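You operate a simulated robot arm through the tools that you are given. There is no shell and no other tool.

You run a simulated robot arm. Do the job below in one go: nothing can be reset, and whatever is moved stays where it is left.

JOB
Bring the air up to the pressure on the job card and test the cylinder.
Fine: shut the yellow drain valve and open the air valve first. The job card lies on the service deck.

The check looks at the end state, three seconds after you hand in, the way a careful person would. Anything else that was tipped, shoved, dropped, spilled or broken makes it a failure.

ROBOT AND FRAMES
A 7-joint arm with a two-finger parallel gripper, fixed in place. Base frame: the origin is at the foot of the arm, x ahead of it, y to its left, z up; the work surface is at about z = 860. Readings come in mm, degrees, newtons and seconds.
With the tool pointing down near the work surface it reaches from about 380 to 880 mm from the base axis. Its first joint turns from -166.0 to 166.0 degrees. Payload 3.43 kg.
Tool frame: the origin (TCP) lies between the finger pads and is the grasp point; the fingertips stand 34 mm ahead of it; z points along the fingers, y is the line along which they close. The gripper opens to 128 mm. The fingers are 24 mm wide and 12 mm thick; the gripper's body (48 by 130 mm) begins 96 mm behind the TCP.
Orientation is that of the tool frame in the base frame, as [roll, pitch, yaw] about the fixed x, y, z axes, in that order (R = Rz(yaw) Ry(pitch) Rx(roll)). With the fingers straight down and closing along the base's y, the tool's x points along the base's -x, its y along +y and its z along -z.

CONTROLS
- The arm moves only by the tool move_arm. Its argument "commands" is a list of rows, each a list of 7 numbers: the shift along the tool's x, y, z in units of 400 mm (1.0 is 400 mm), then the turn, a rotation vector about the tool's x, y, z in units of 60 degrees (1.0 is 60 degrees), then the closure, from 0 (fully open) to 1 (shut). In form: [[tx, ty, tz, rx, ry, rz, fingers], ...]. A call has 1 to 20 rows; each row is the pose to reach, as a shift and turn from the pose commanded when the call began, along the tool's axes at that moment. A call with a number of a shift or a turn outside -1 to 1 is refused whole. Rows are played at 5 a second. More than 50 mm and 8.6 degrees between two rows, or a gripper value outside its range, and nothing of the call is played. Where a pose cannot be reached the arm comes as near as it can. A force on the tool above 90 N (or 10 N above the force at the start of the call, whichever is more), or a blocked arm, ends the call early, and 0.2 s more pass. Each finger travels about 153 mm/s and halts on what it meets, pressing with about 41 N; the grip force reading is that of the motor and also rises with nothing between the fingers. The clock runs only during rows and for 0.2 s after the last one: add rows that repeat a pose to give the fingers time. It gives the time, the measured TCP pose, the force on the tool (base axes), the opening and the grip force at its end, in the units of the frame above (readings bear some noise), with the torque about the TCP (base axes, N m) and any sound that the robot's microphone picked up.
- Cameras (640 x 400 px; columns grow to the right, rows downward): "scene" is fixed at [400, 651, 1893.9]; the picture's right is [0.20, 0.98, 0.00], its down [0.96, -0.20, -0.19] and it looks along [-0.19, 0.04, -0.98] (base axes); focal length 364 px, centre (320, 200). "wrist" rides on the gripper at [76, -11, -160] in the tool frame; the picture's right is [0.15, 0.99, 0.00], its down [-0.88, 0.13, -0.46] and it looks along [-0.45, 0.07, 0.89] (tool axes); focal length 234 px, centre (320, 200). There is no depth. A picture from a camera that has moved, and an enlarged one, comes with that camera's place and axes in the base frame and with its lens.
- camera(camera): a new picture of that camera. It takes no simulated time.
- inspect(camera, box): a new picture of the part [left, top, right, bottom] of that camera's present view, enlarged. It takes no simulated time.
- sign_off(): hands the job in; it is judged then, once.

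Places have to be worked out from the pictures, the camera data and where the tool is seen. Open the gripper and draw the arm clear of the work before you hand the job in, unless the task says otherwise.

The tools are called after ">>>" as name(argument=value, ...) on one line, values as JSON. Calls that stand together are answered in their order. move_arm: Moves the arm, as the interface text tells. Its arguments: {"type":"object","properties":{"commands":{"type":"array","items":{"type":"array","items":{"type":"number"}}}},"required":["commands"]} The other tools are called the same way: camera (camera) takes a picture; inspect (camera, box) takes an enlarged picture of a part of a camera's view; sign_off () hands the job in.

At the start:

```text
t: 0.0
ee_pos: [166.6, 502.0, 1379.6]
orientation: [-180.0, 0.0, 179.9]
force: [0.4, 0.1, 0.4]
moment: [-0.04, 0.02, 0.02]
grip_width: 128.1
grip_force: 0.1
```

scene: 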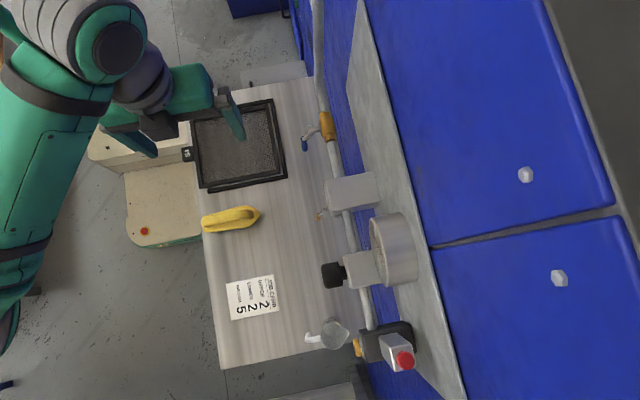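
wrist: 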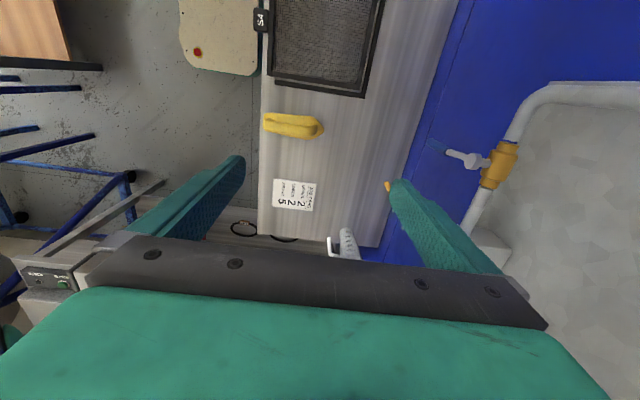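

The overview shows a service deck with a job card, a pipe with valves, a regulator knob, a gauge and a red-button cylinder unit. I'll enlarge those parts before moving anything.

>>> inspect(camera="scene", box=[200, 250, 300, 340])

>>> inspect(camera="scene", box=[280, 90, 440, 190])

>>> inspect(camera="scene", box=[280, 180, 440, 300])

>>> inspect(camera="scene", box=[280, 290, 440, 400])

```text
4.44 times, centred on (250, 295) of scene
camera zoom: at [400.0, 651.0, 1893.9], right [0.2, 0.98, 0.0], down [0.96, -0.2, -0.19], along [-0.19, 0.04, -0.98], focal length 1618 px, centre (631, -222)
```

zoom: 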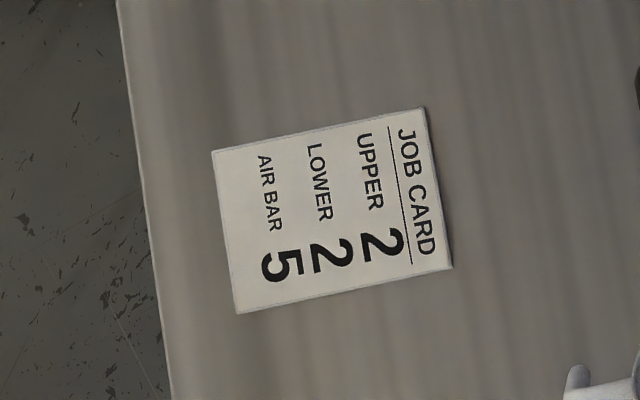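

```text
4.00 times, centred on (360, 140) of scene
camera zoom: at [400.0, 651.0, 1893.9], right [0.2, 0.98, 0.0], down [0.96, -0.2, -0.19], along [-0.19, 0.04, -0.98], focal length 1456 px, centre (160, 440)
```

zoom: 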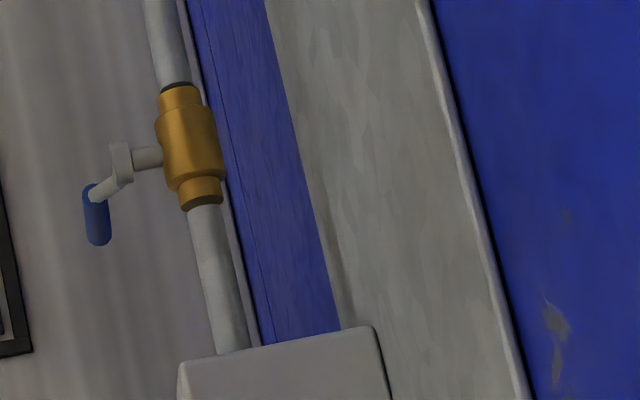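

```text
3.33 times, centred on (360, 240) of scene
camera zoom: at [400.0, 651.0, 1893.9], right [0.2, 0.98, 0.0], down [0.96, -0.2, -0.19], along [-0.19, 0.04, -0.98], focal length 1213 px, centre (187, 67)
```

zoom: 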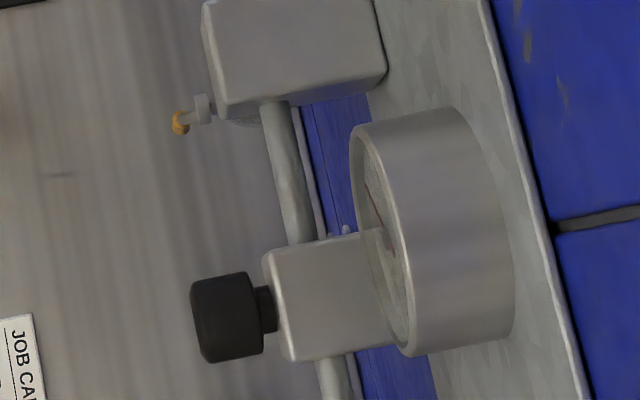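

```text
3.64 times, centred on (360, 345) of scene
camera zoom: at [400.0, 651.0, 1893.9], right [0.2, 0.98, 0.0], down [0.96, -0.2, -0.19], along [-0.19, 0.04, -0.98], focal length 1323 px, centre (174, -327)
```

zoom: 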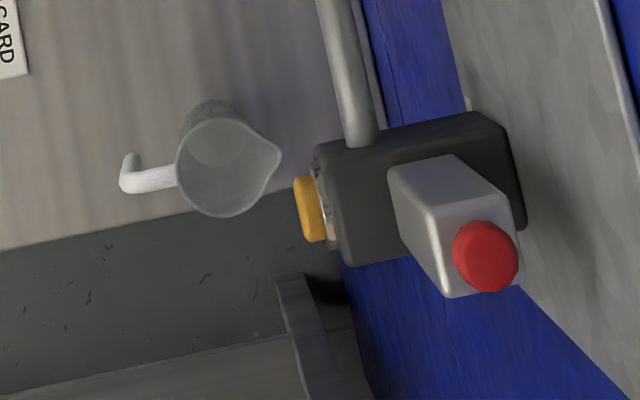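

The card reads AIR BAR 5. Comparing the scene and wrist views puts the air line on the wall at about y≈715, z≈1270, so the controls face -y. I'll turn the tool toward the wall in stages and back off, so the wrist camera can see the panel from the front.

>>> move_arm(commands=[[-0.02, -0.045, 0.0, -0.072, 0.072, 0.072, 0], [-0.05, -0.09, 0.0, -0.144, 0.144, 0.144, 0], [-0.075, -0.135, 0.0, -0.216, 0.216, 0.216, 0], [-0.1, -0.18, 0.0, -0.288, 0.288, 0.288, 0], [-0.125, -0.225, 0.0, -0.36, 0.36, 0.36, 0], [-0.15, -0.27, 0.0, -0.433, 0.433, 0.433, 0], [-0.175, -0.315, 0.0, -0.505, 0.505, 0.505, 0], [-0.2, -0.36, 0.0, -0.577, 0.577, 0.577, 0]])

```text
t: 1.8
ee_pos: [245.9, 358.0, 1378.8]
orientation: [153.5, -42.0, 153.5]
force: [-0.1, 0.6, -0.2]
moment: [0.0, -0.01, -0.04]
grip_width: 128.3
grip_force: 0.0
```

The move went cleanly and the tool is halfway turned. I'll do the second half of the rotation in place, then look.

>>> move_arm(commands=[[0, 0, 0, -0.072, 0.072, 0.072, 0], [0, 0, 0, -0.144, 0.144, 0.144, 0], [0, 0, 0, -0.216, 0.216, 0.216, 0], [0, 0, 0, -0.288, 0.288, 0.288, 0], [0, 0, 0, -0.36, 0.36, 0.36, 0], [0, 0, 0, -0.433, 0.433, 0.433, 0], [0, 0, 0, -0.505, 0.505, 0.505, 0], [0, 0, 0, -0.577, 0.577, 0.577, 0], [0, 0, 0, -0.577, 0.577, 0.577, 0]])

>>> camera(camera="wrist")

>>> camera(camera="scene")

```text
t: 3.8
ee_pos: [290.9, 384.1, 1411.1]
orientation: [-134.6, -89.9, 44.6]
force: [0.4, -0.4, -0.2]
moment: [0.0, 0.03, 0.01]
grip_width: 128.0
grip_force: 0.1
out of reach, approached as far as the arm can: row 6, 7, 8, 9
```

```text
taken
camera wrist: at [279.2, 222.9, 1487.2], right [0.99, 0.0, 0.15], down [0.13, -0.46, -0.88], along [0.06, 0.89, -0.45], focal length 234 px, centre (320, 200)
```

wrist: 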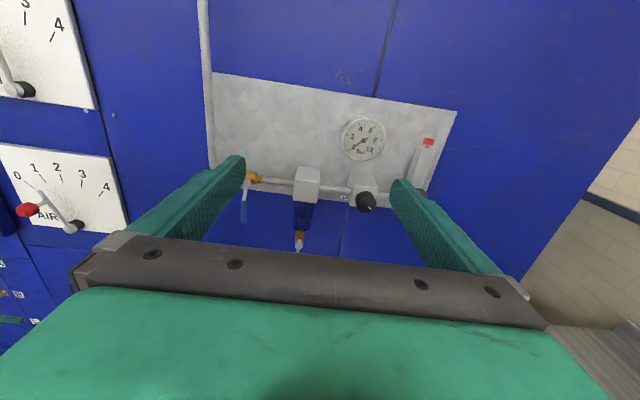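

```text
taken
```

scene: 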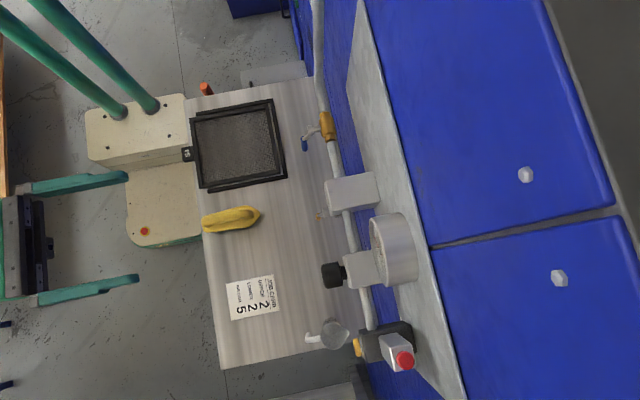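

The wrist camera now faces the panel, with the air valve, filter with yellow drain, black regulator knob, gauge and test block in view. I'll enlarge these to read their states.

>>> inspect(camera="wrist", box=[330, 105, 400, 165])

>>> inspect(camera="wrist", box=[230, 150, 400, 260])

>>> inspect(camera="wrist", box=[390, 110, 470, 200])

>>> inspect(camera="wrist", box=[0, 0, 160, 330])

```text
6.67 times, centred on (365, 135) of wrist
camera zoom: at [279.2, 222.9, 1487.2], right [0.99, 0.0, 0.15], down [0.13, -0.46, -0.88], along [0.06, 0.89, -0.45], focal length 1561 px, centre (20, 633)
```

zoom: 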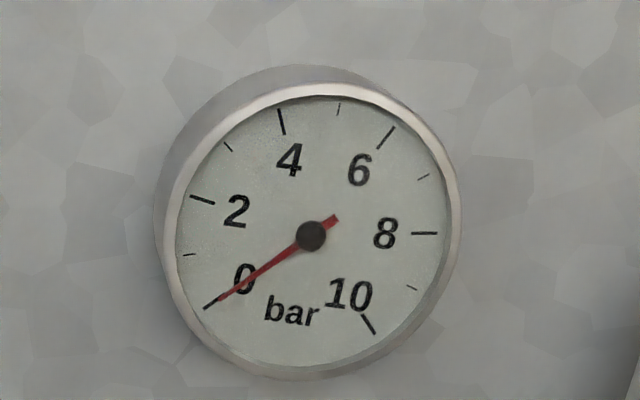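

```text
3.64 times, centred on (315, 205) of wrist
camera zoom: at [279.2, 222.9, 1487.2], right [0.99, 0.0, 0.15], down [0.13, -0.46, -0.88], along [0.06, 0.89, -0.45], focal length 852 px, centre (338, 182)
```

zoom: 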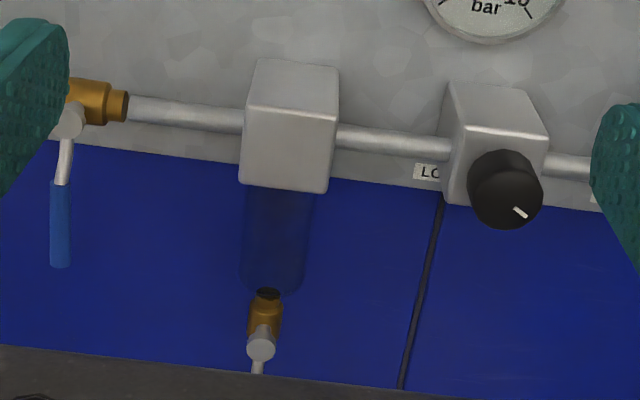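

```text
4.44 times, centred on (430, 155) of wrist
camera zoom: at [279.2, 222.9, 1487.2], right [0.99, 0.0, 0.15], down [0.13, -0.46, -0.88], along [0.06, 0.89, -0.45], focal length 1041 px, centre (-169, 400)
```

zoom: 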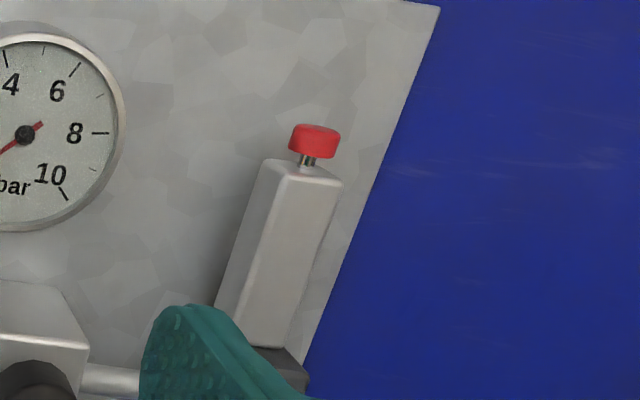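

```text
1.21 times, centred on (80, 165) of wrist
camera zoom: at [279.2, 222.9, 1487.2], right [0.99, 0.0, 0.15], down [0.13, -0.46, -0.88], along [0.06, 0.89, -0.45], focal length 284 px, centre (611, 242)
```

zoom: 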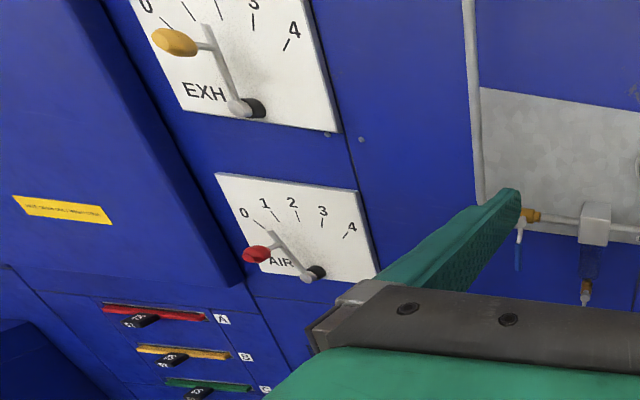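

The gauge reads 0. The blue handle hangs down across the pipe, so the air is closed, and the drain valve sits below the filter bowl. A part-hidden "LO…" label sits beside the regulator, so I'll move lower and closer to see that and the drain lever.

>>> move_arm(commands=[[-0.07, 0, 0.04, 0, 0, 0, 0], [-0.14, 0, 0.08, 0, 0, 0, 0], [-0.21, 0, 0.12, 0, 0, 0, 0], [-0.28, 0, 0.16, 0, 0, 0, 0], [-0.34, 0, 0.2, 0, 0, 0, 0], [-0.4, 0, 0.24, 0, 0, 0, 0], [-0.4, 0, 0.24, 0, 0, 0, 0]])

>>> camera(camera="wrist")

```text
t: 5.4
ee_pos: [290.0, 481.1, 1251.0]
orientation: [148.5, -89.9, 121.5]
force: [-0.5, 0.4, 0.1]
moment: [-0.04, 0.0, -0.03]
grip_width: 128.0
grip_force: 0.0
out of reach, approached as far as the arm can: row 1, 2, 3, 4
```

```text
taken
camera wrist: at [277.7, 322.2, 1326.7], right [0.99, 0.0, 0.15], down [0.13, -0.46, -0.88], along [0.07, 0.89, -0.45], focal length 234 px, centre (320, 200)
```

wrist: 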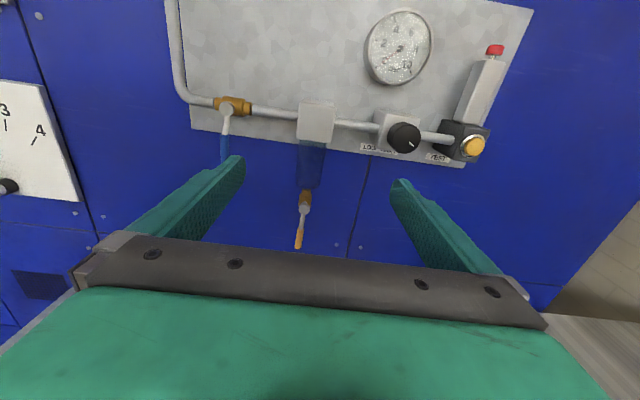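

Now everything is visible. I'll enlarge the regulator labels, drain lever, air valve and test button.

>>> inspect(camera="wrist", box=[350, 100, 500, 180])

>>> inspect(camera="wrist", box=[270, 90, 350, 260])

>>> inspect(camera="wrist", box=[190, 80, 280, 180])

>>> inspect(camera="wrist", box=[355, 130, 415, 165])

>>> inspect(camera="wrist", box=[360, 5, 440, 90])

```text
4.27 times, centred on (425, 140) of wrist
camera zoom: at [277.7, 322.2, 1326.7], right [0.99, 0.0, 0.15], down [0.13, -0.46, -0.88], along [0.07, 0.89, -0.45], focal length 999 px, centre (-128, 456)
```

zoom: 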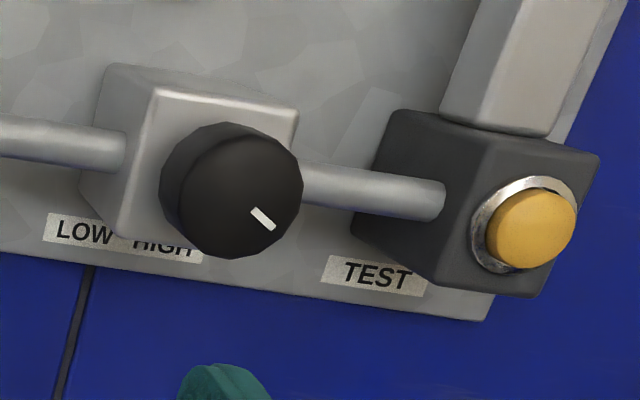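

```text
2.35 times, centred on (310, 175) of wrist
camera zoom: at [277.7, 322.2, 1326.7], right [0.99, 0.0, 0.15], down [0.13, -0.46, -0.88], along [0.07, 0.89, -0.45], focal length 551 px, centre (344, 259)
```

zoom: 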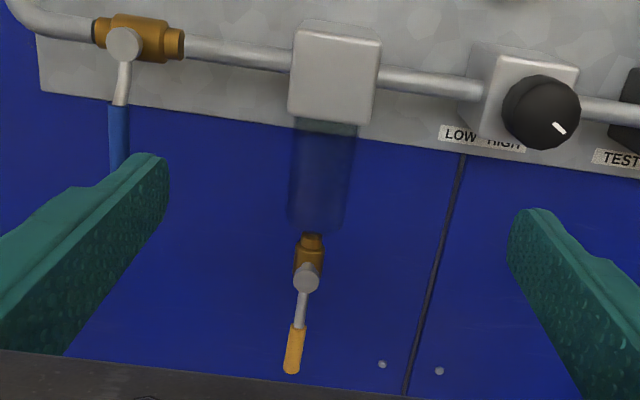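

```text
4.00 times, centred on (235, 130) of wrist
camera zoom: at [277.7, 322.2, 1326.7], right [0.99, 0.0, 0.15], down [0.13, -0.46, -0.88], along [0.07, 0.89, -0.45], focal length 937 px, centre (660, 480)
```

zoom: 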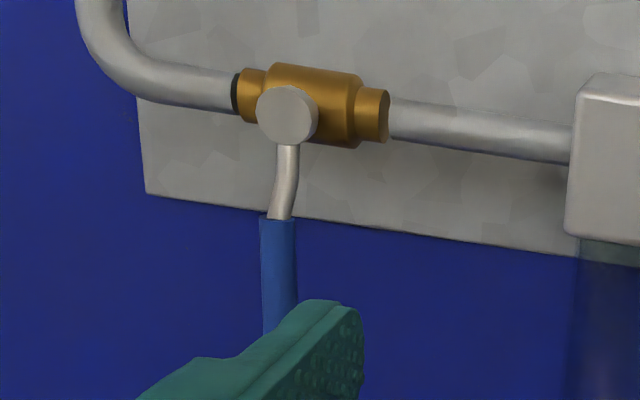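

```text
10.67 times, centred on (385, 148) of wrist
camera zoom: at [277.7, 322.2, 1326.7], right [0.99, 0.0, 0.15], down [0.13, -0.46, -0.88], along [0.07, 0.89, -0.45], focal length 2498 px, centre (-373, 760)
```

zoom: 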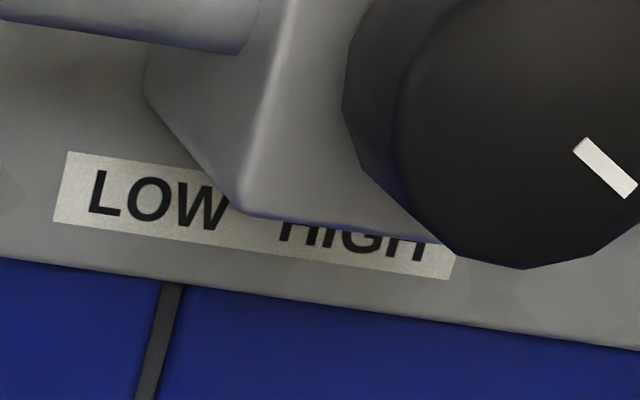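

```text
4.71 times, centred on (400, 48) of wrist
camera zoom: at [277.7, 322.2, 1326.7], right [0.99, 0.0, 0.15], down [0.13, -0.46, -0.88], along [0.07, 0.89, -0.45], focal length 1102 px, centre (-56, 918)
```

zoom: 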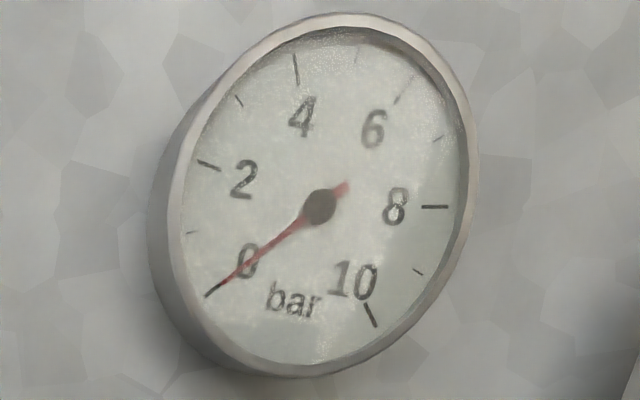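

LOW is on the left and HIGH on the right of the regulator. The drain lever hangs in line with its port, so it is open, with its hub at about (280, 687, 1121) and tip at about (276, 673, 1042). I'll close the fingers and go to a standoff just right of the drain lever.

>>> move_arm(commands=[[-0.08, 0.01, 0.02, 0, 0, 0, 0.5], [-0.16, 0.02, 0.05, 0, 0, 0, 1], [-0.24, 0.03, 0.08, 0, 0, 0, 1], [-0.32, 0.04, 0.11, 0, 0, 0, 1], [-0.4, 0.05, 0.14, 0, 0, 0, 1], [-0.475, 0.06, 0.17, 0, 0, 0, 1], [-0.475, 0.06, 0.17, 0, 0, 0, 1]])

>>> camera(camera="wrist")

>>> camera(camera="scene")

```text
t: 7.0
ee_pos: [314.2, 548.3, 1062.1]
orientation: [142.4, -89.9, 127.6]
force: [-0.2, -0.6, -0.3]
moment: [0.0, -0.01, 0.01]
grip_width: 0.0
grip_force: 33.0
```

```text
taken
camera wrist: at [302.0, 388.7, 1137.8], right [0.99, 0.0, 0.15], down [0.13, -0.46, -0.88], along [0.07, 0.89, -0.45], focal length 234 px, centre (320, 200)
```

wrist: 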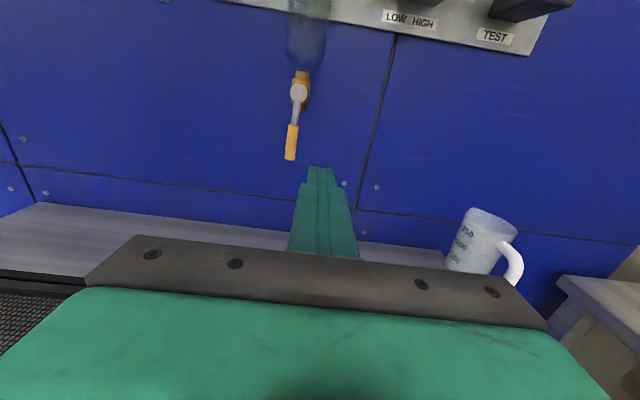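

```text
taken
```

scene: 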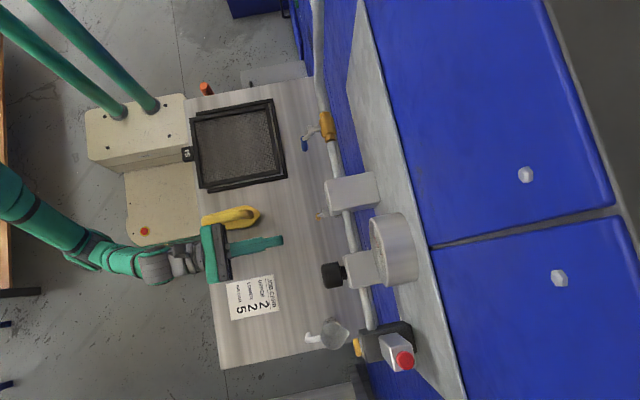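

The new view confirms the drain lever, with its yellow grip at x≈278 and z 1044–1088. I'll advance the closed fingertips straight in on its right side, still clear of it.

>>> move_arm(commands=[[0, 0, 0.09, 0, 0, 0, 1], [0, 0, 0.18, 0, 0, 0, 1], [0, 0, 0.265, 0, 0, 0, 1], [0, 0, 0.265, 0, 0, 0, 1]])

>>> camera(camera="wrist")

>>> inspect(camera="scene", box=[260, 170, 400, 270])

```text
t: 8.0
ee_pos: [314.0, 653.5, 1059.8]
orientation: [158.4, -89.8, 111.8]
force: [0.3, -0.3, 0.8]
moment: [-0.05, -0.04, 0.01]
grip_width: 0.2
grip_force: 33.1
```

```text
taken
camera wrist: at [303.3, 493.6, 1135.8], right [0.99, 0.0, 0.15], down [0.13, -0.46, -0.88], along [0.07, 0.89, -0.45], focal length 234 px, centre (320, 200)
```

wrist: 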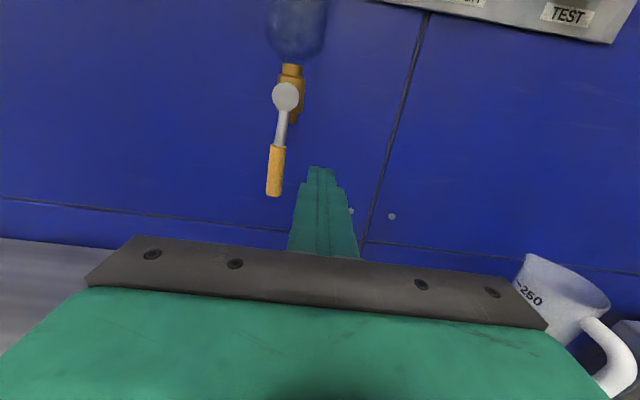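

```text
4.00 times, centred on (330, 220) of scene
camera zoom: at [400.0, 651.0, 1893.9], right [0.2, 0.98, 0.0], down [0.96, -0.2, -0.19], along [-0.19, 0.04, -0.98], focal length 1456 px, centre (280, 120)
```

zoom: 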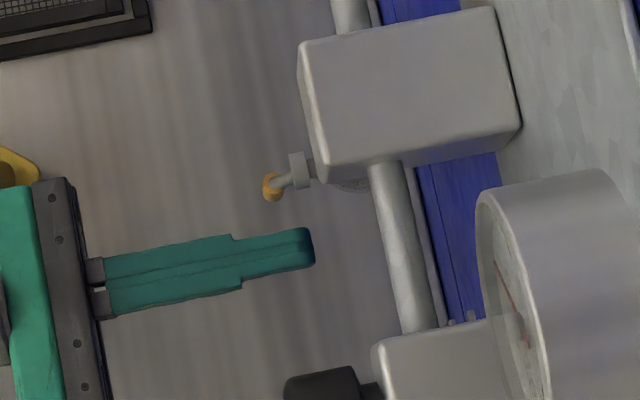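

The fingertips are beside the grip and reach past it, with no contact. I'll push gently left (-x), which is clockwise for closing, and read the force.

>>> move_arm(commands=[[0, -0.03, 0, 0, 0, 0, 1], [0, -0.05, 0, 0, 0, 0, 1], [-0.002, -0.065, 0, 0, 0, 0, 1], [-0.005, -0.08, 0, 0, 0, 0, 1], [-0.007, -0.092, 0, 0, 0, 0, 1]])

>>> camera(camera="wrist")

```text
t: 9.2
ee_pos: [277.8, 652.9, 1058.6]
orientation: [109.8, -89.9, 160.3]
force: [1.5, 0.3, 0.3]
moment: [0.0, 0.0, -0.02]
grip_width: 0.0
grip_force: 32.9
```

```text
taken
camera wrist: at [266.8, 493.7, 1134.2], right [0.99, 0.0, 0.15], down [0.13, -0.46, -0.88], along [0.07, 0.89, -0.45], focal length 234 px, centre (320, 200)
```

wrist: 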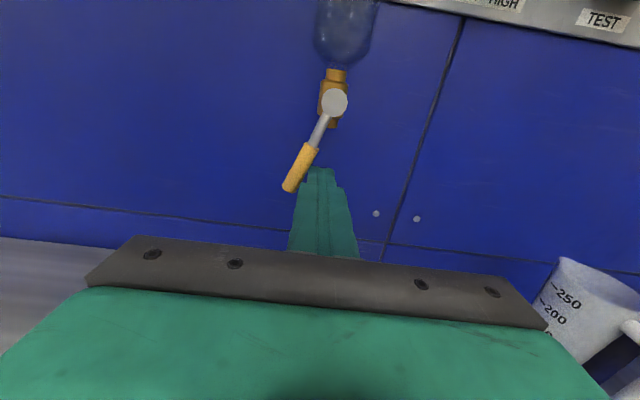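

The drain lever turns clockwise freely at about 1.5 N. I'll follow its arc up toward horizontal.

>>> move_arm(commands=[[0.003, -0.03, 0, 0, 0, 0, 1], [0.009, -0.06, 0, 0, 0, 0, 1], [0.027, -0.09, 0, 0, 0, 0, 1], [0.048, -0.112, 0, 0, 0, 0, 1], [0.08, -0.132, 0, 0, 0, 0, 1], [0.108, -0.144, 0, 0, 0, 0, 1], [0.108, -0.144, 0, 0, 0, 0, 1]])

>>> camera(camera="wrist")

```text
t: 10.8
ee_pos: [219.0, 653.6, 1100.9]
orientation: [-53.3, -90.0, -36.6]
force: [-0.1, 0.0, 0.1]
moment: [0.04, 0.0, 0.01]
grip_width: 0.0
grip_force: 33.0
```

```text
taken
camera wrist: at [208.2, 495.1, 1177.4], right [0.99, 0.0, 0.15], down [0.13, -0.46, -0.88], along [0.07, 0.89, -0.45], focal length 234 px, centre (320, 200)
```

wrist: 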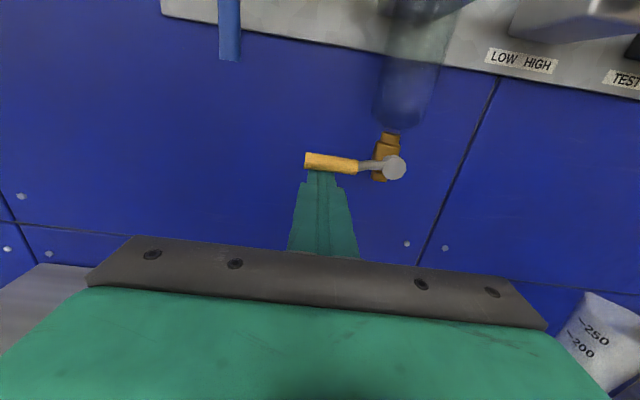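

The drain lever looks about horizontal and nothing is pressing on it. I'll nudge up in small steps to confirm it is against its stop.

>>> move_arm(commands=[[0.005, 0, 0, 0, 0, 0, 1], [0.01, 0, 0, 0, 0, 0, 1], [0.015, 0, 0, 0, 0, 0, 1], [0.015, 0, 0, 0, 0, 0, 1]])

>>> inspect(camera="wrist", box=[270, 110, 450, 220])

```text
t: 11.8
ee_pos: [219.3, 656.4, 1102.0]
orientation: [-169.6, -89.0, 79.7]
force: [-3.6, -19.7, -53.7]
moment: [-0.63, -0.07, -0.08]
grip_width: 0.5
grip_force: 33.3
```

```text
3.56 times, centred on (360, 165) of wrist
camera zoom: at [208.9, 497.3, 1180.4], right [0.99, 0.0, 0.14], down [0.13, -0.47, -0.87], along [0.06, 0.88, -0.47], focal length 833 px, centre (178, 324)
```

zoom: 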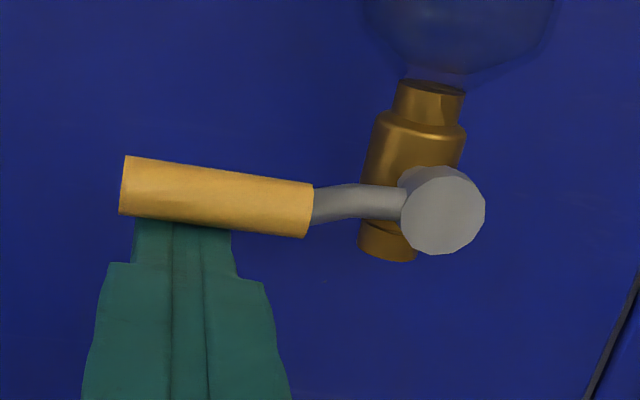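

There is a firm stop at about 54 N, so the drain is shut. I'll ease off downward, back out, and go to a standoff left of the blue air-valve handle.

>>> move_arm(commands=[[-0.02, 0, 0, 0, 0, 0, 1], [-0.06, 0, 0, 0, 0, 0, 1], [-0.06, 0, -0.08, 0, 0, 0, 1], [-0.06, 0, -0.16, 0, 0, 0, 1], [-0.06, 0, -0.25, 0, 0, 0, 1], [0.0, -0.07, -0.25, 0, 0, 0, 1], [0.08, -0.14, -0.25, 0, 0, 0, 1], [0.16, -0.2, -0.25, 0, 0, 0, 1], [0.23, -0.27, -0.25, 0, 0, 0, 1], [0.23, -0.28, -0.25, 0, 0, 0, 1]])

>>> camera(camera="wrist")

>>> camera(camera="scene")

```text
t: 14.0
ee_pos: [143.4, 551.3, 1171.1]
orientation: [37.0, -89.7, -126.9]
force: [-0.9, 0.5, 0.3]
moment: [-0.02, -0.02, -0.04]
grip_width: 0.0
grip_force: 31.9
out of reach, approached as far as the arm can: row 9, 10
```

```text
taken
camera wrist: at [132.0, 391.5, 1246.2], right [0.99, 0.0, 0.15], down [0.13, -0.45, -0.88], along [0.07, 0.89, -0.45], focal length 234 px, centre (320, 200)
```

wrist: 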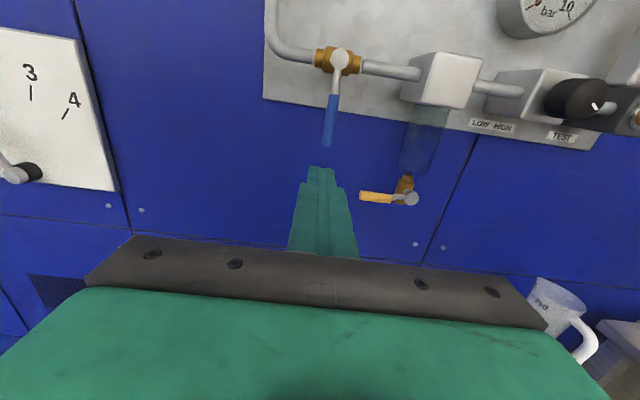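

```text
taken
```

scene: 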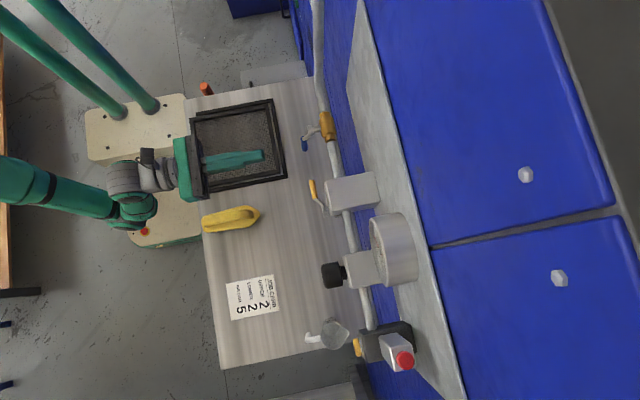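

The drain lever is shut, and this view puts the blue handle at x≈152, y≈670, with its tip at z≈1177 and pivot at z≈1269. The spot beside the handle was out of reach that far back, so I'll go in underneath it, shift left and rise beside the handle.

>>> move_arm(commands=[[-0.07, 0, 0, 0, 0, 0, 1], [-0.07, 0, 0.09, 0, 0, 0, 1], [-0.07, 0, 0.18, 0, 0, 0, 1], [-0.07, -0.03, 0.252, 0, 0, 0, 1], [-0.07, -0.08, 0.252, 0, 0, 0, 1], [-0.03, -0.08, 0.252, 0, 0, 0, 1], [-0.03, -0.08, 0.252, 0, 0, 0, 1]])

>>> camera(camera="wrist")

```text
t: 15.6
ee_pos: [109.3, 651.6, 1143.3]
orientation: [154.2, -89.9, 116.0]
force: [0.4, 0.1, -0.2]
moment: [-0.06, -0.01, -0.02]
grip_width: 0.0
grip_force: 32.8
out of reach, approached as far as the arm can: row 6, 7
```

```text
taken
camera wrist: at [97.8, 491.9, 1218.2], right [0.99, 0.0, 0.15], down [0.13, -0.46, -0.88], along [0.06, 0.89, -0.45], focal length 234 px, centre (320, 200)
```

wrist: 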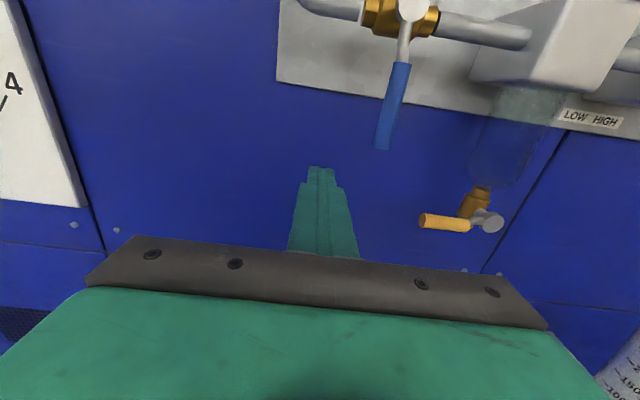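

The arm won't rise any further in this pose at x≈109, probably a wrist limit. I'll swing the tool 20° about vertical so the wrist sits further toward +x, then try rising beside the handle.

>>> move_arm(commands=[[0, 0, 0, 0.11, 0, 0, 1], [0, 0, 0, 0.22, 0, 0, 1], [0, 0, 0, 0.333, 0, 0, 1], [0.04, 0, 0, 0.333, 0, 0, 1], [0.08, 0, 0, 0.333, 0, 0, 1], [0.12, 0, 0, 0.333, 0, 0, 1], [0.15, 0, 0, 0.333, 0, 0, 1], [0.15, 0, 0, 0.333, 0, 0, 1]])

>>> camera(camera="wrist")

>>> camera(camera="scene")

```text
t: 17.4
ee_pos: [109.8, 650.2, 1201.6]
orientation: [-152.4, -89.9, 82.4]
force: [-0.1, -0.6, -0.4]
moment: [0.01, 0.02, 0.0]
grip_width: 0.2
grip_force: 32.9
```

```text
taken
camera wrist: at [153.9, 497.7, 1276.7], right [0.93, 0.34, 0.15], down [0.28, -0.38, -0.88], along [-0.24, 0.86, -0.45], focal length 234 px, centre (320, 200)
```

wrist: 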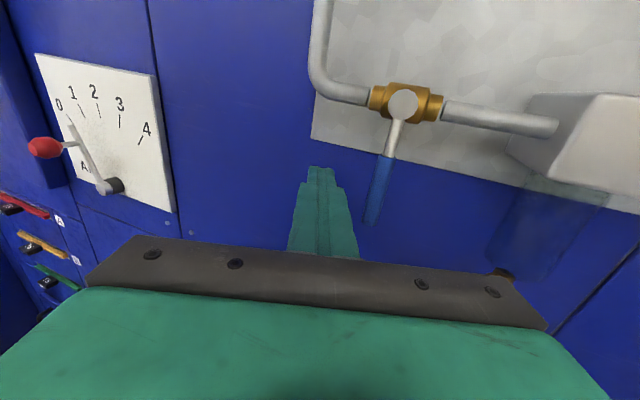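

```text
taken
```

scene: 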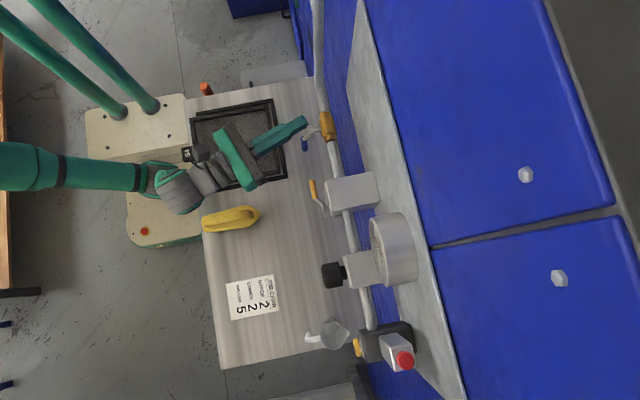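

With the tool swung 20° I reached (110, 650, 1202), with the fingers left of the blue handle and tips just past it. I'll push right (+x), counter-clockwise for opening, and watch the force.

>>> move_arm(commands=[[0, 0.047, -0.0171, 0.0, 0, 0, 1], [0, 0.0822, -0.0299, 0, 0, 0, 1], [0, 0.1058, -0.0385, 0, 0, 0, 1], [0, 0.127, -0.0462, 0, 0, 0, 1]])

>>> camera(camera="wrist")

```text
t: 18.4
ee_pos: [137.3, 652.9, 1199.8]
orientation: [138.3, -89.5, 154.4]
force: [-31.3, 4.3, 3.3]
moment: [0.04, -0.01, 0.48]
grip_width: 0.0
grip_force: 33.5
stopped in row 4: the force on the tool passed its limit at 95 N (the readings are from after the stop); the commanded pose is now the measured one
```

```text
taken
camera wrist: at [189.1, 501.3, 1276.6], right [0.91, 0.38, 0.15], down [0.3, -0.37, -0.88], along [-0.28, 0.84, -0.46], focal length 234 px, centre (320, 200)
```

wrist: 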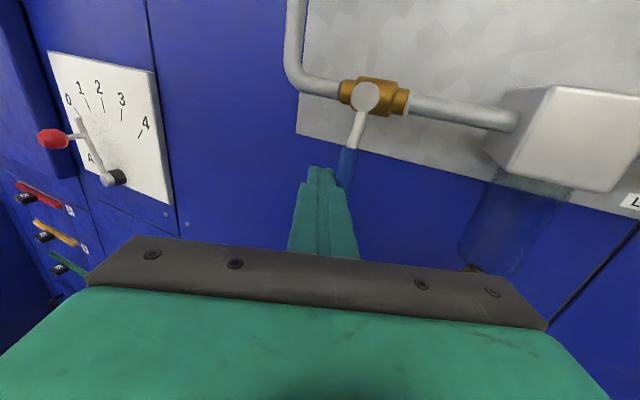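

The handle is hard against its stop that way, and the arm halted before anything gave. It must open the other way, so I'll back off, pass beneath the handle tip and come up on its right side.

>>> move_arm(commands=[[0, -0.03, 0.012, 0, 0, 0, 1], [0, -0.058, 0.024, 0, 0, 0, 1], [-0.06, -0.058, 0.024, 0, 0, 0, 1], [-0.12, -0.058, 0.024, 0, 0, 0, 1], [-0.12, 0.02, -0.008, 0, 0, 0, 1], [-0.12, 0.08, -0.028, 0, 0, 0, 1], [-0.12, 0.1254, -0.0436, 0, 0, 0, 1], [-0.06, 0.1254, -0.0436, 0, 0, 0, 1], [0.01, 0.1254, -0.0436, 0, 0, 0, 1], [0.01, 0.1254, -0.0436, 0, 0, 0, 1]])

>>> camera(camera="wrist")

```text
t: 20.6
ee_pos: [199.2, 654.1, 1204.2]
orientation: [151.3, -89.6, 140.9]
force: [-0.3, 1.3, 0.1]
moment: [0.02, 0.0, 0.02]
grip_width: 0.0
grip_force: 32.9
```

```text
taken
camera wrist: at [247.9, 502.2, 1280.9], right [0.92, 0.37, 0.15], down [0.3, -0.38, -0.88], along [-0.27, 0.85, -0.46], focal length 234 px, centre (320, 200)
```

wrist: 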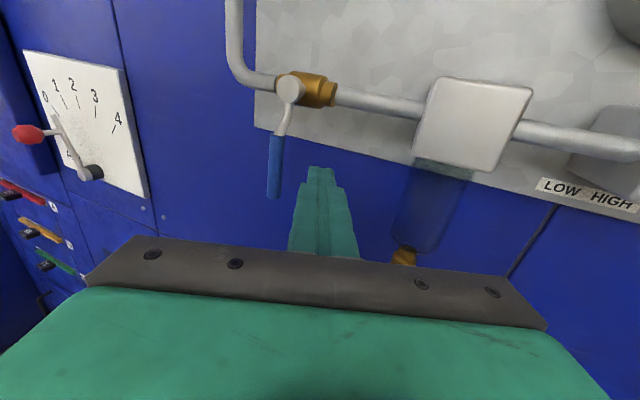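

The fingers are now right of the handle. I'll push left gently and check that it moves freely.

>>> move_arm(commands=[[0, -0.0348, 0.014, 0, 0, 0, 1], [0, -0.058, 0.0233, 0, 0, 0, 1], [-0.003, -0.075, 0.03, 0, 0, 0, 1], [-0.006, -0.09, 0.036, 0, 0, 0, 1], [-0.008, -0.1044, 0.042, 0, 0, 0, 1]])

>>> camera(camera="wrist")

```text
t: 21.8
ee_pos: [151.8, 654.8, 1200.3]
orientation: [154.8, -89.6, 137.4]
force: [3.5, 0.7, 1.4]
moment: [0.04, 0.08, -0.09]
grip_width: 0.0
grip_force: 32.9
```

```text
taken
camera wrist: at [200.6, 503.6, 1276.5], right [0.92, 0.37, 0.15], down [0.3, -0.38, -0.88], along [-0.27, 0.85, -0.46], focal length 234 px, centre (320, 200)
```

wrist: 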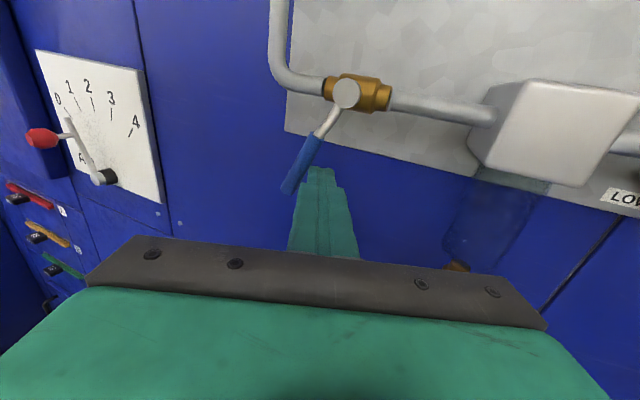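

The handle swings left freely at about 3.5 N. I'll carry it along its arc toward horizontal.

>>> move_arm(commands=[[0.005, -0.0255, 0.0103, 0, 0, 0, 1], [0.016, -0.0522, 0.021, 0, 0, 0, 1], [0.036, -0.0812, 0.0326, 0, 0, 0, 1], [0.06, -0.1044, 0.042, 0, 0, 0, 1], [0.06, -0.1044, 0.042, 0, 0, 0, 1]])

>>> camera(camera="wrist")

```text
t: 23.0
ee_pos: [107.0, 655.3, 1223.2]
orientation: [145.8, -89.7, 146.5]
force: [0.8, -0.3, -0.6]
moment: [0.0, -0.01, -0.02]
grip_width: 0.0
grip_force: 32.6
```

```text
taken
camera wrist: at [156.3, 504.6, 1300.6], right [0.91, 0.38, 0.15], down [0.3, -0.38, -0.88], along [-0.27, 0.85, -0.46], focal length 234 px, centre (320, 200)
```

wrist: 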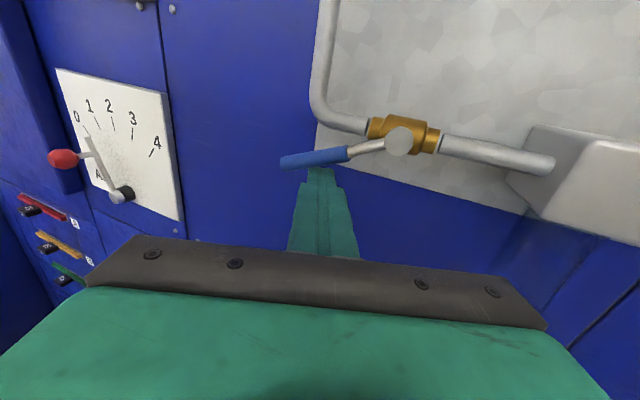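

The handle is at about 70°. I'll continue the last part upward.

>>> move_arm(commands=[[0.019, -0.0116, 0.0048, 0, 0, 0, 1], [0.037, -0.0197, 0.0081, 0, 0, 0, 1], [0.055, -0.026, 0.0105, 0, 0, 0, 1], [0.07, -0.03, 0.0124, 0, 0, 0, 1], [0.07, -0.03, 0.0124, 0, 0, 0, 1]])

>>> camera(camera="wrist")

```text
t: 24.2
ee_pos: [92.6, 656.4, 1251.9]
orientation: [160.2, -89.6, 132.1]
force: [1.0, -1.7, -7.8]
moment: [-0.09, 0.0, -0.04]
grip_width: 0.0
grip_force: 32.3
```

```text
taken
camera wrist: at [142.6, 504.6, 1327.6], right [0.91, 0.38, 0.15], down [0.3, -0.38, -0.88], along [-0.27, 0.85, -0.46], focal length 234 px, centre (320, 200)
```

wrist: 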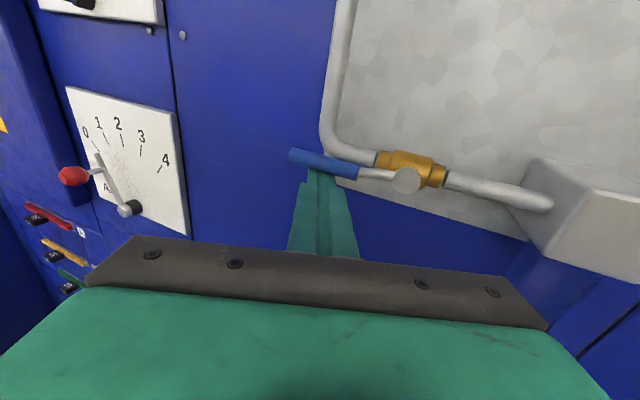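

The handle looks parallel to the pipe and a slight stop force appears. I'll nudge 3 mm more to seat it.

>>> move_arm(commands=[[0.004, 0, 0, 0, 0, 0, 1], [0.008, 0, 0, 0, 0, 0, 1], [0.008, 0, 0, 0, 0, 0, 1]])

>>> inspect(camera="wrist", box=[270, 110, 470, 230])

```text
t: 25.0
ee_pos: [92.1, 655.9, 1252.4]
orientation: [179.0, -89.0, 113.3]
force: [0.6, -15.1, -44.1]
moment: [-0.41, -0.17, 0.4]
grip_width: 0.0
grip_force: 32.9
```

```text
3.20 times, centred on (370, 170) of wrist
camera zoom: at [142.4, 505.7, 1329.3], right [0.91, 0.38, 0.15], down [0.3, -0.38, -0.87], along [-0.27, 0.84, -0.46], focal length 749 px, centre (160, 296)
```

zoom: 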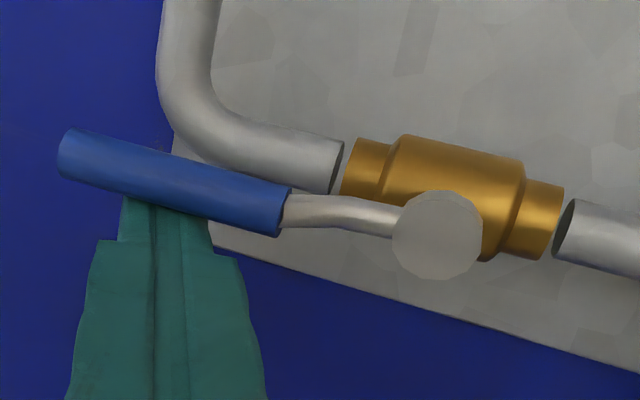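

The handle is firmly on its stop, parallel to the pipe, so the air is open. I'll drop off it, back away and re-square the tool toward the regulator so I can read the gauge.

>>> move_arm(commands=[[-0.03, 0, 0, 0, 0, 0, 1], [-0.06, 0, 0, 0, 0, 0, 1], [-0.06, 0.03, -0.1, 0, 0, 0, 1], [-0.06, 0.1, -0.19, 0, 0, 0, 1], [-0.06, 0.2, -0.21, 0, 0, 0, 1], [-0.04, 0.3, -0.26, 0, 0, 0, 1], [0.0, 0.4, -0.31, 0, 0, 0, 1], [0.04, 0.42, -0.36, -0.12, 0, 0, 1], [0.08, 0.43, -0.4, -0.25, 0, 0, 1], [0.1, 0.44, -0.41, -0.372, 0, 0, 1], [0.1, 0.44, -0.41, -0.372, 0, 0, 1]])

>>> camera(camera="wrist")

>>> camera(camera="scene")

```text
t: 27.4
ee_pos: [319.4, 569.7, 1297.7]
orientation: [127.4, -89.7, 142.4]
force: [0.1, 0.9, 0.1]
moment: [0.01, 0.03, -0.04]
grip_width: 0.0
grip_force: 32.8
```

```text
taken
camera wrist: at [307.0, 410.3, 1373.9], right [0.99, 0.0, 0.15], down [0.13, -0.46, -0.88], along [0.07, 0.89, -0.45], focal length 234 px, centre (320, 200)
```

wrist: 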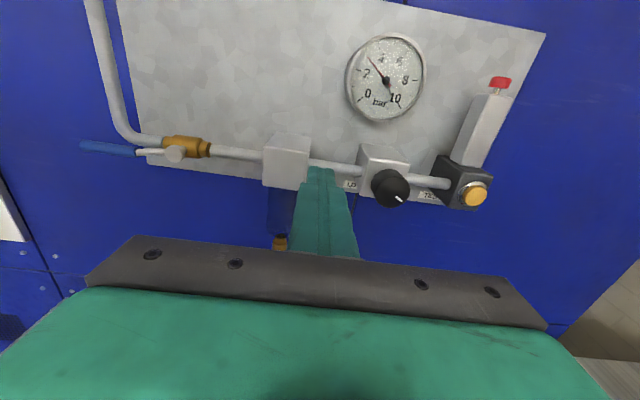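

```text
taken
```

scene: 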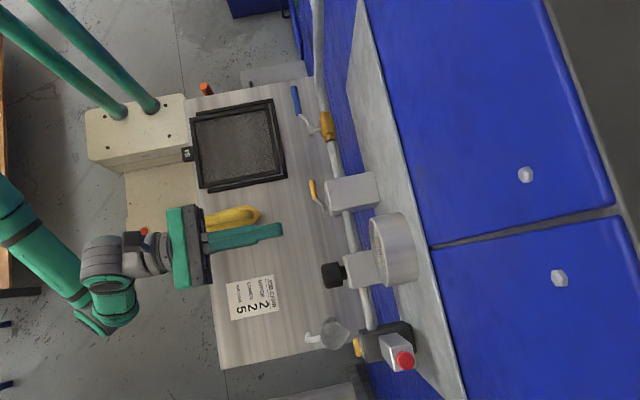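

Both valves are set and the gauge now shows pressure. I'll read the gauge, the knob mark and the cylinder closely.

>>> inspect(camera="wrist", box=[340, 25, 436, 130])

>>> inspect(camera="wrist", box=[335, 140, 435, 215])

>>> inspect(camera="wrist", box=[420, 60, 540, 220])

```text
3.81 times, centred on (388, 78) of wrist
camera zoom: at [307.0, 410.3, 1373.9], right [0.99, 0.0, 0.15], down [0.13, -0.46, -0.88], along [0.07, 0.89, -0.45], focal length 892 px, centre (61, 667)
```

zoom: 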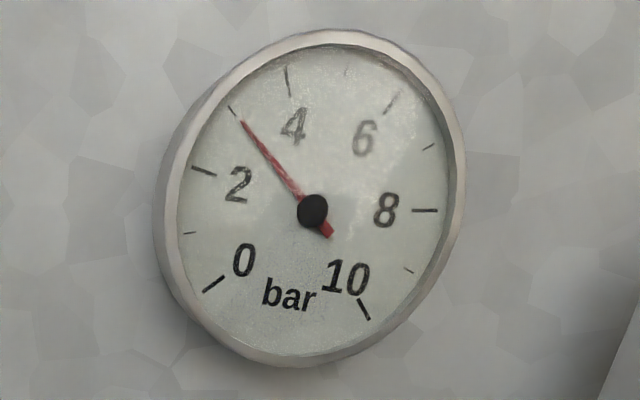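

```text
5.33 times, centred on (385, 178) of wrist
camera zoom: at [307.0, 410.3, 1373.9], right [0.99, 0.0, 0.15], down [0.13, -0.46, -0.88], along [0.07, 0.89, -0.45], focal length 1249 px, centre (-27, 320)
```

zoom: 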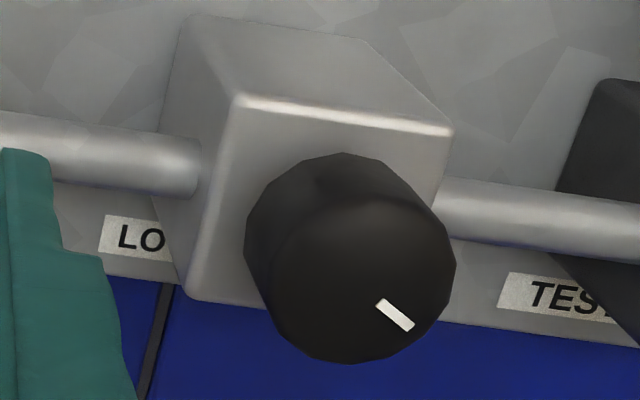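

```text
2.50 times, centred on (480, 140) of wrist
camera zoom: at [307.0, 410.3, 1373.9], right [0.99, 0.0, 0.15], down [0.13, -0.46, -0.88], along [0.07, 0.89, -0.45], focal length 585 px, centre (-80, 350)
```

zoom: 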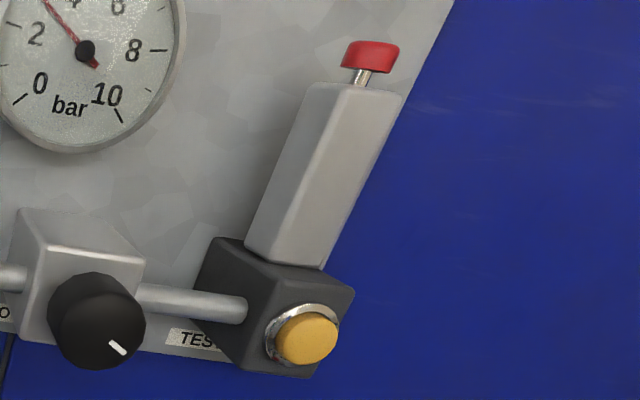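

The gauge reads 3 bar and must reach 5. The knob axis is at about x≈408, z≈1270 with its front at y≈652. I'll go to a coaxial standoff in front of it, partly open and pre-rolled -30°, so I have turning room and keep the gauge in view.

>>> move_arm(commands=[[-0.015, 0.05, 0.0, 0, 0, -0.1, 0.8], [-0.03, 0.1, 0.01, 0, 0, -0.2, 0.6], [-0.05, 0.15, 0.02, 0, 0, -0.3, 0.4], [-0.06, 0.19, 0.03, 0, 0, -0.4, 0.35], [-0.069, 0.2215, 0.04, 0, 0, -0.5, 0.35], [-0.069, 0.2215, 0.04, 0, 0, -0.5, 0.35]])

>>> camera(camera="wrist")

>>> inspect(camera="scene", box=[240, 210, 440, 340])

```text
t: 28.8
ee_pos: [407.3, 584.2, 1269.0]
orientation: [90.4, -59.6, 179.6]
force: [-0.5, 0.0, 0.1]
moment: [-0.02, 0.0, 0.05]
grip_width: 83.1
grip_force: 0.1
```

```text
taken
camera wrist: at [358.8, 425.3, 1328.6], right [0.78, 0.0, 0.63], down [0.56, -0.46, -0.69], along [0.29, 0.89, -0.36], focal length 234 px, centre (320, 200)
```

wrist: 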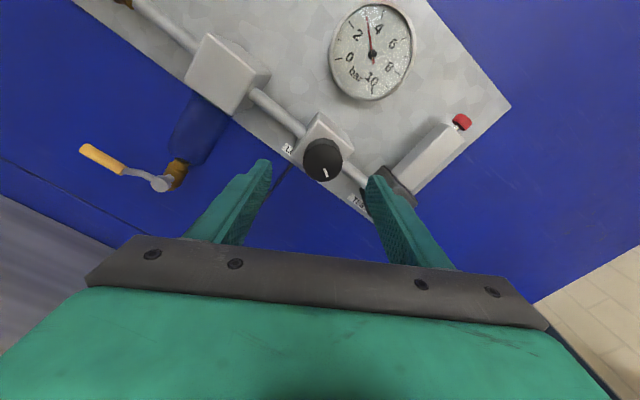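

```text
3.08 times, centred on (340, 275) of scene
camera zoom: at [400.0, 651.0, 1893.9], right [0.2, 0.98, 0.0], down [0.96, -0.2, -0.19], along [-0.19, 0.04, -0.98], focal length 1120 px, centre (258, -31)
```

zoom: 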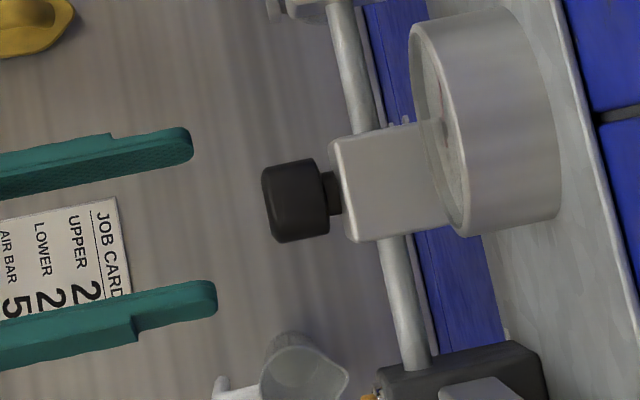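

The tool is lined up within about 2 mm of the knob axis (knob at about 410, 1269.5). I'll correct that and slide in around the knob without closing.

>>> move_arm(commands=[[-0.0017, 0.0054, 0.05, 0, 0, 0, 0.35], [-0.0017, 0.0054, 0.1, 0, 0, 0, 0.35], [-0.0017, 0.0054, 0.155, 0, 0, 0, 0.35], [-0.0017, 0.0054, 0.155, 0, 0, 0, 0.35]])

>>> camera(camera="wrist")

>>> inspect(camera="scene", box=[240, 210, 440, 340])

```text
t: 29.8
ee_pos: [409.9, 650.2, 1268.7]
orientation: [90.3, -59.7, 179.5]
force: [-0.9, 0.6, -1.0]
moment: [-0.01, 0.04, 0.0]
grip_width: 83.2
grip_force: 0.0
```

```text
taken
camera wrist: at [361.1, 491.1, 1329.0], right [0.78, 0.0, 0.63], down [0.56, -0.46, -0.69], along [0.29, 0.89, -0.36], focal length 234 px, centre (320, 200)
```

wrist: 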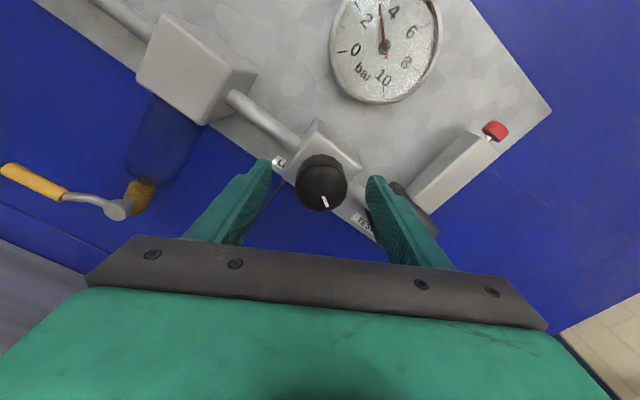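

```text
3.08 times, centred on (340, 275) of scene
camera zoom: at [400.0, 651.0, 1893.9], right [0.2, 0.98, 0.0], down [0.96, -0.2, -0.19], along [-0.19, 0.04, -0.98], focal length 1120 px, centre (258, -31)
```

zoom: 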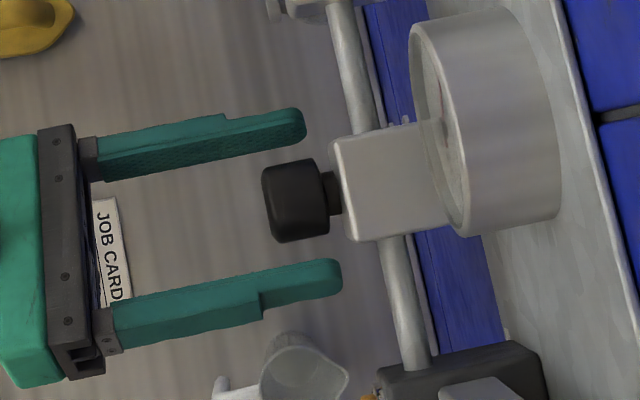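

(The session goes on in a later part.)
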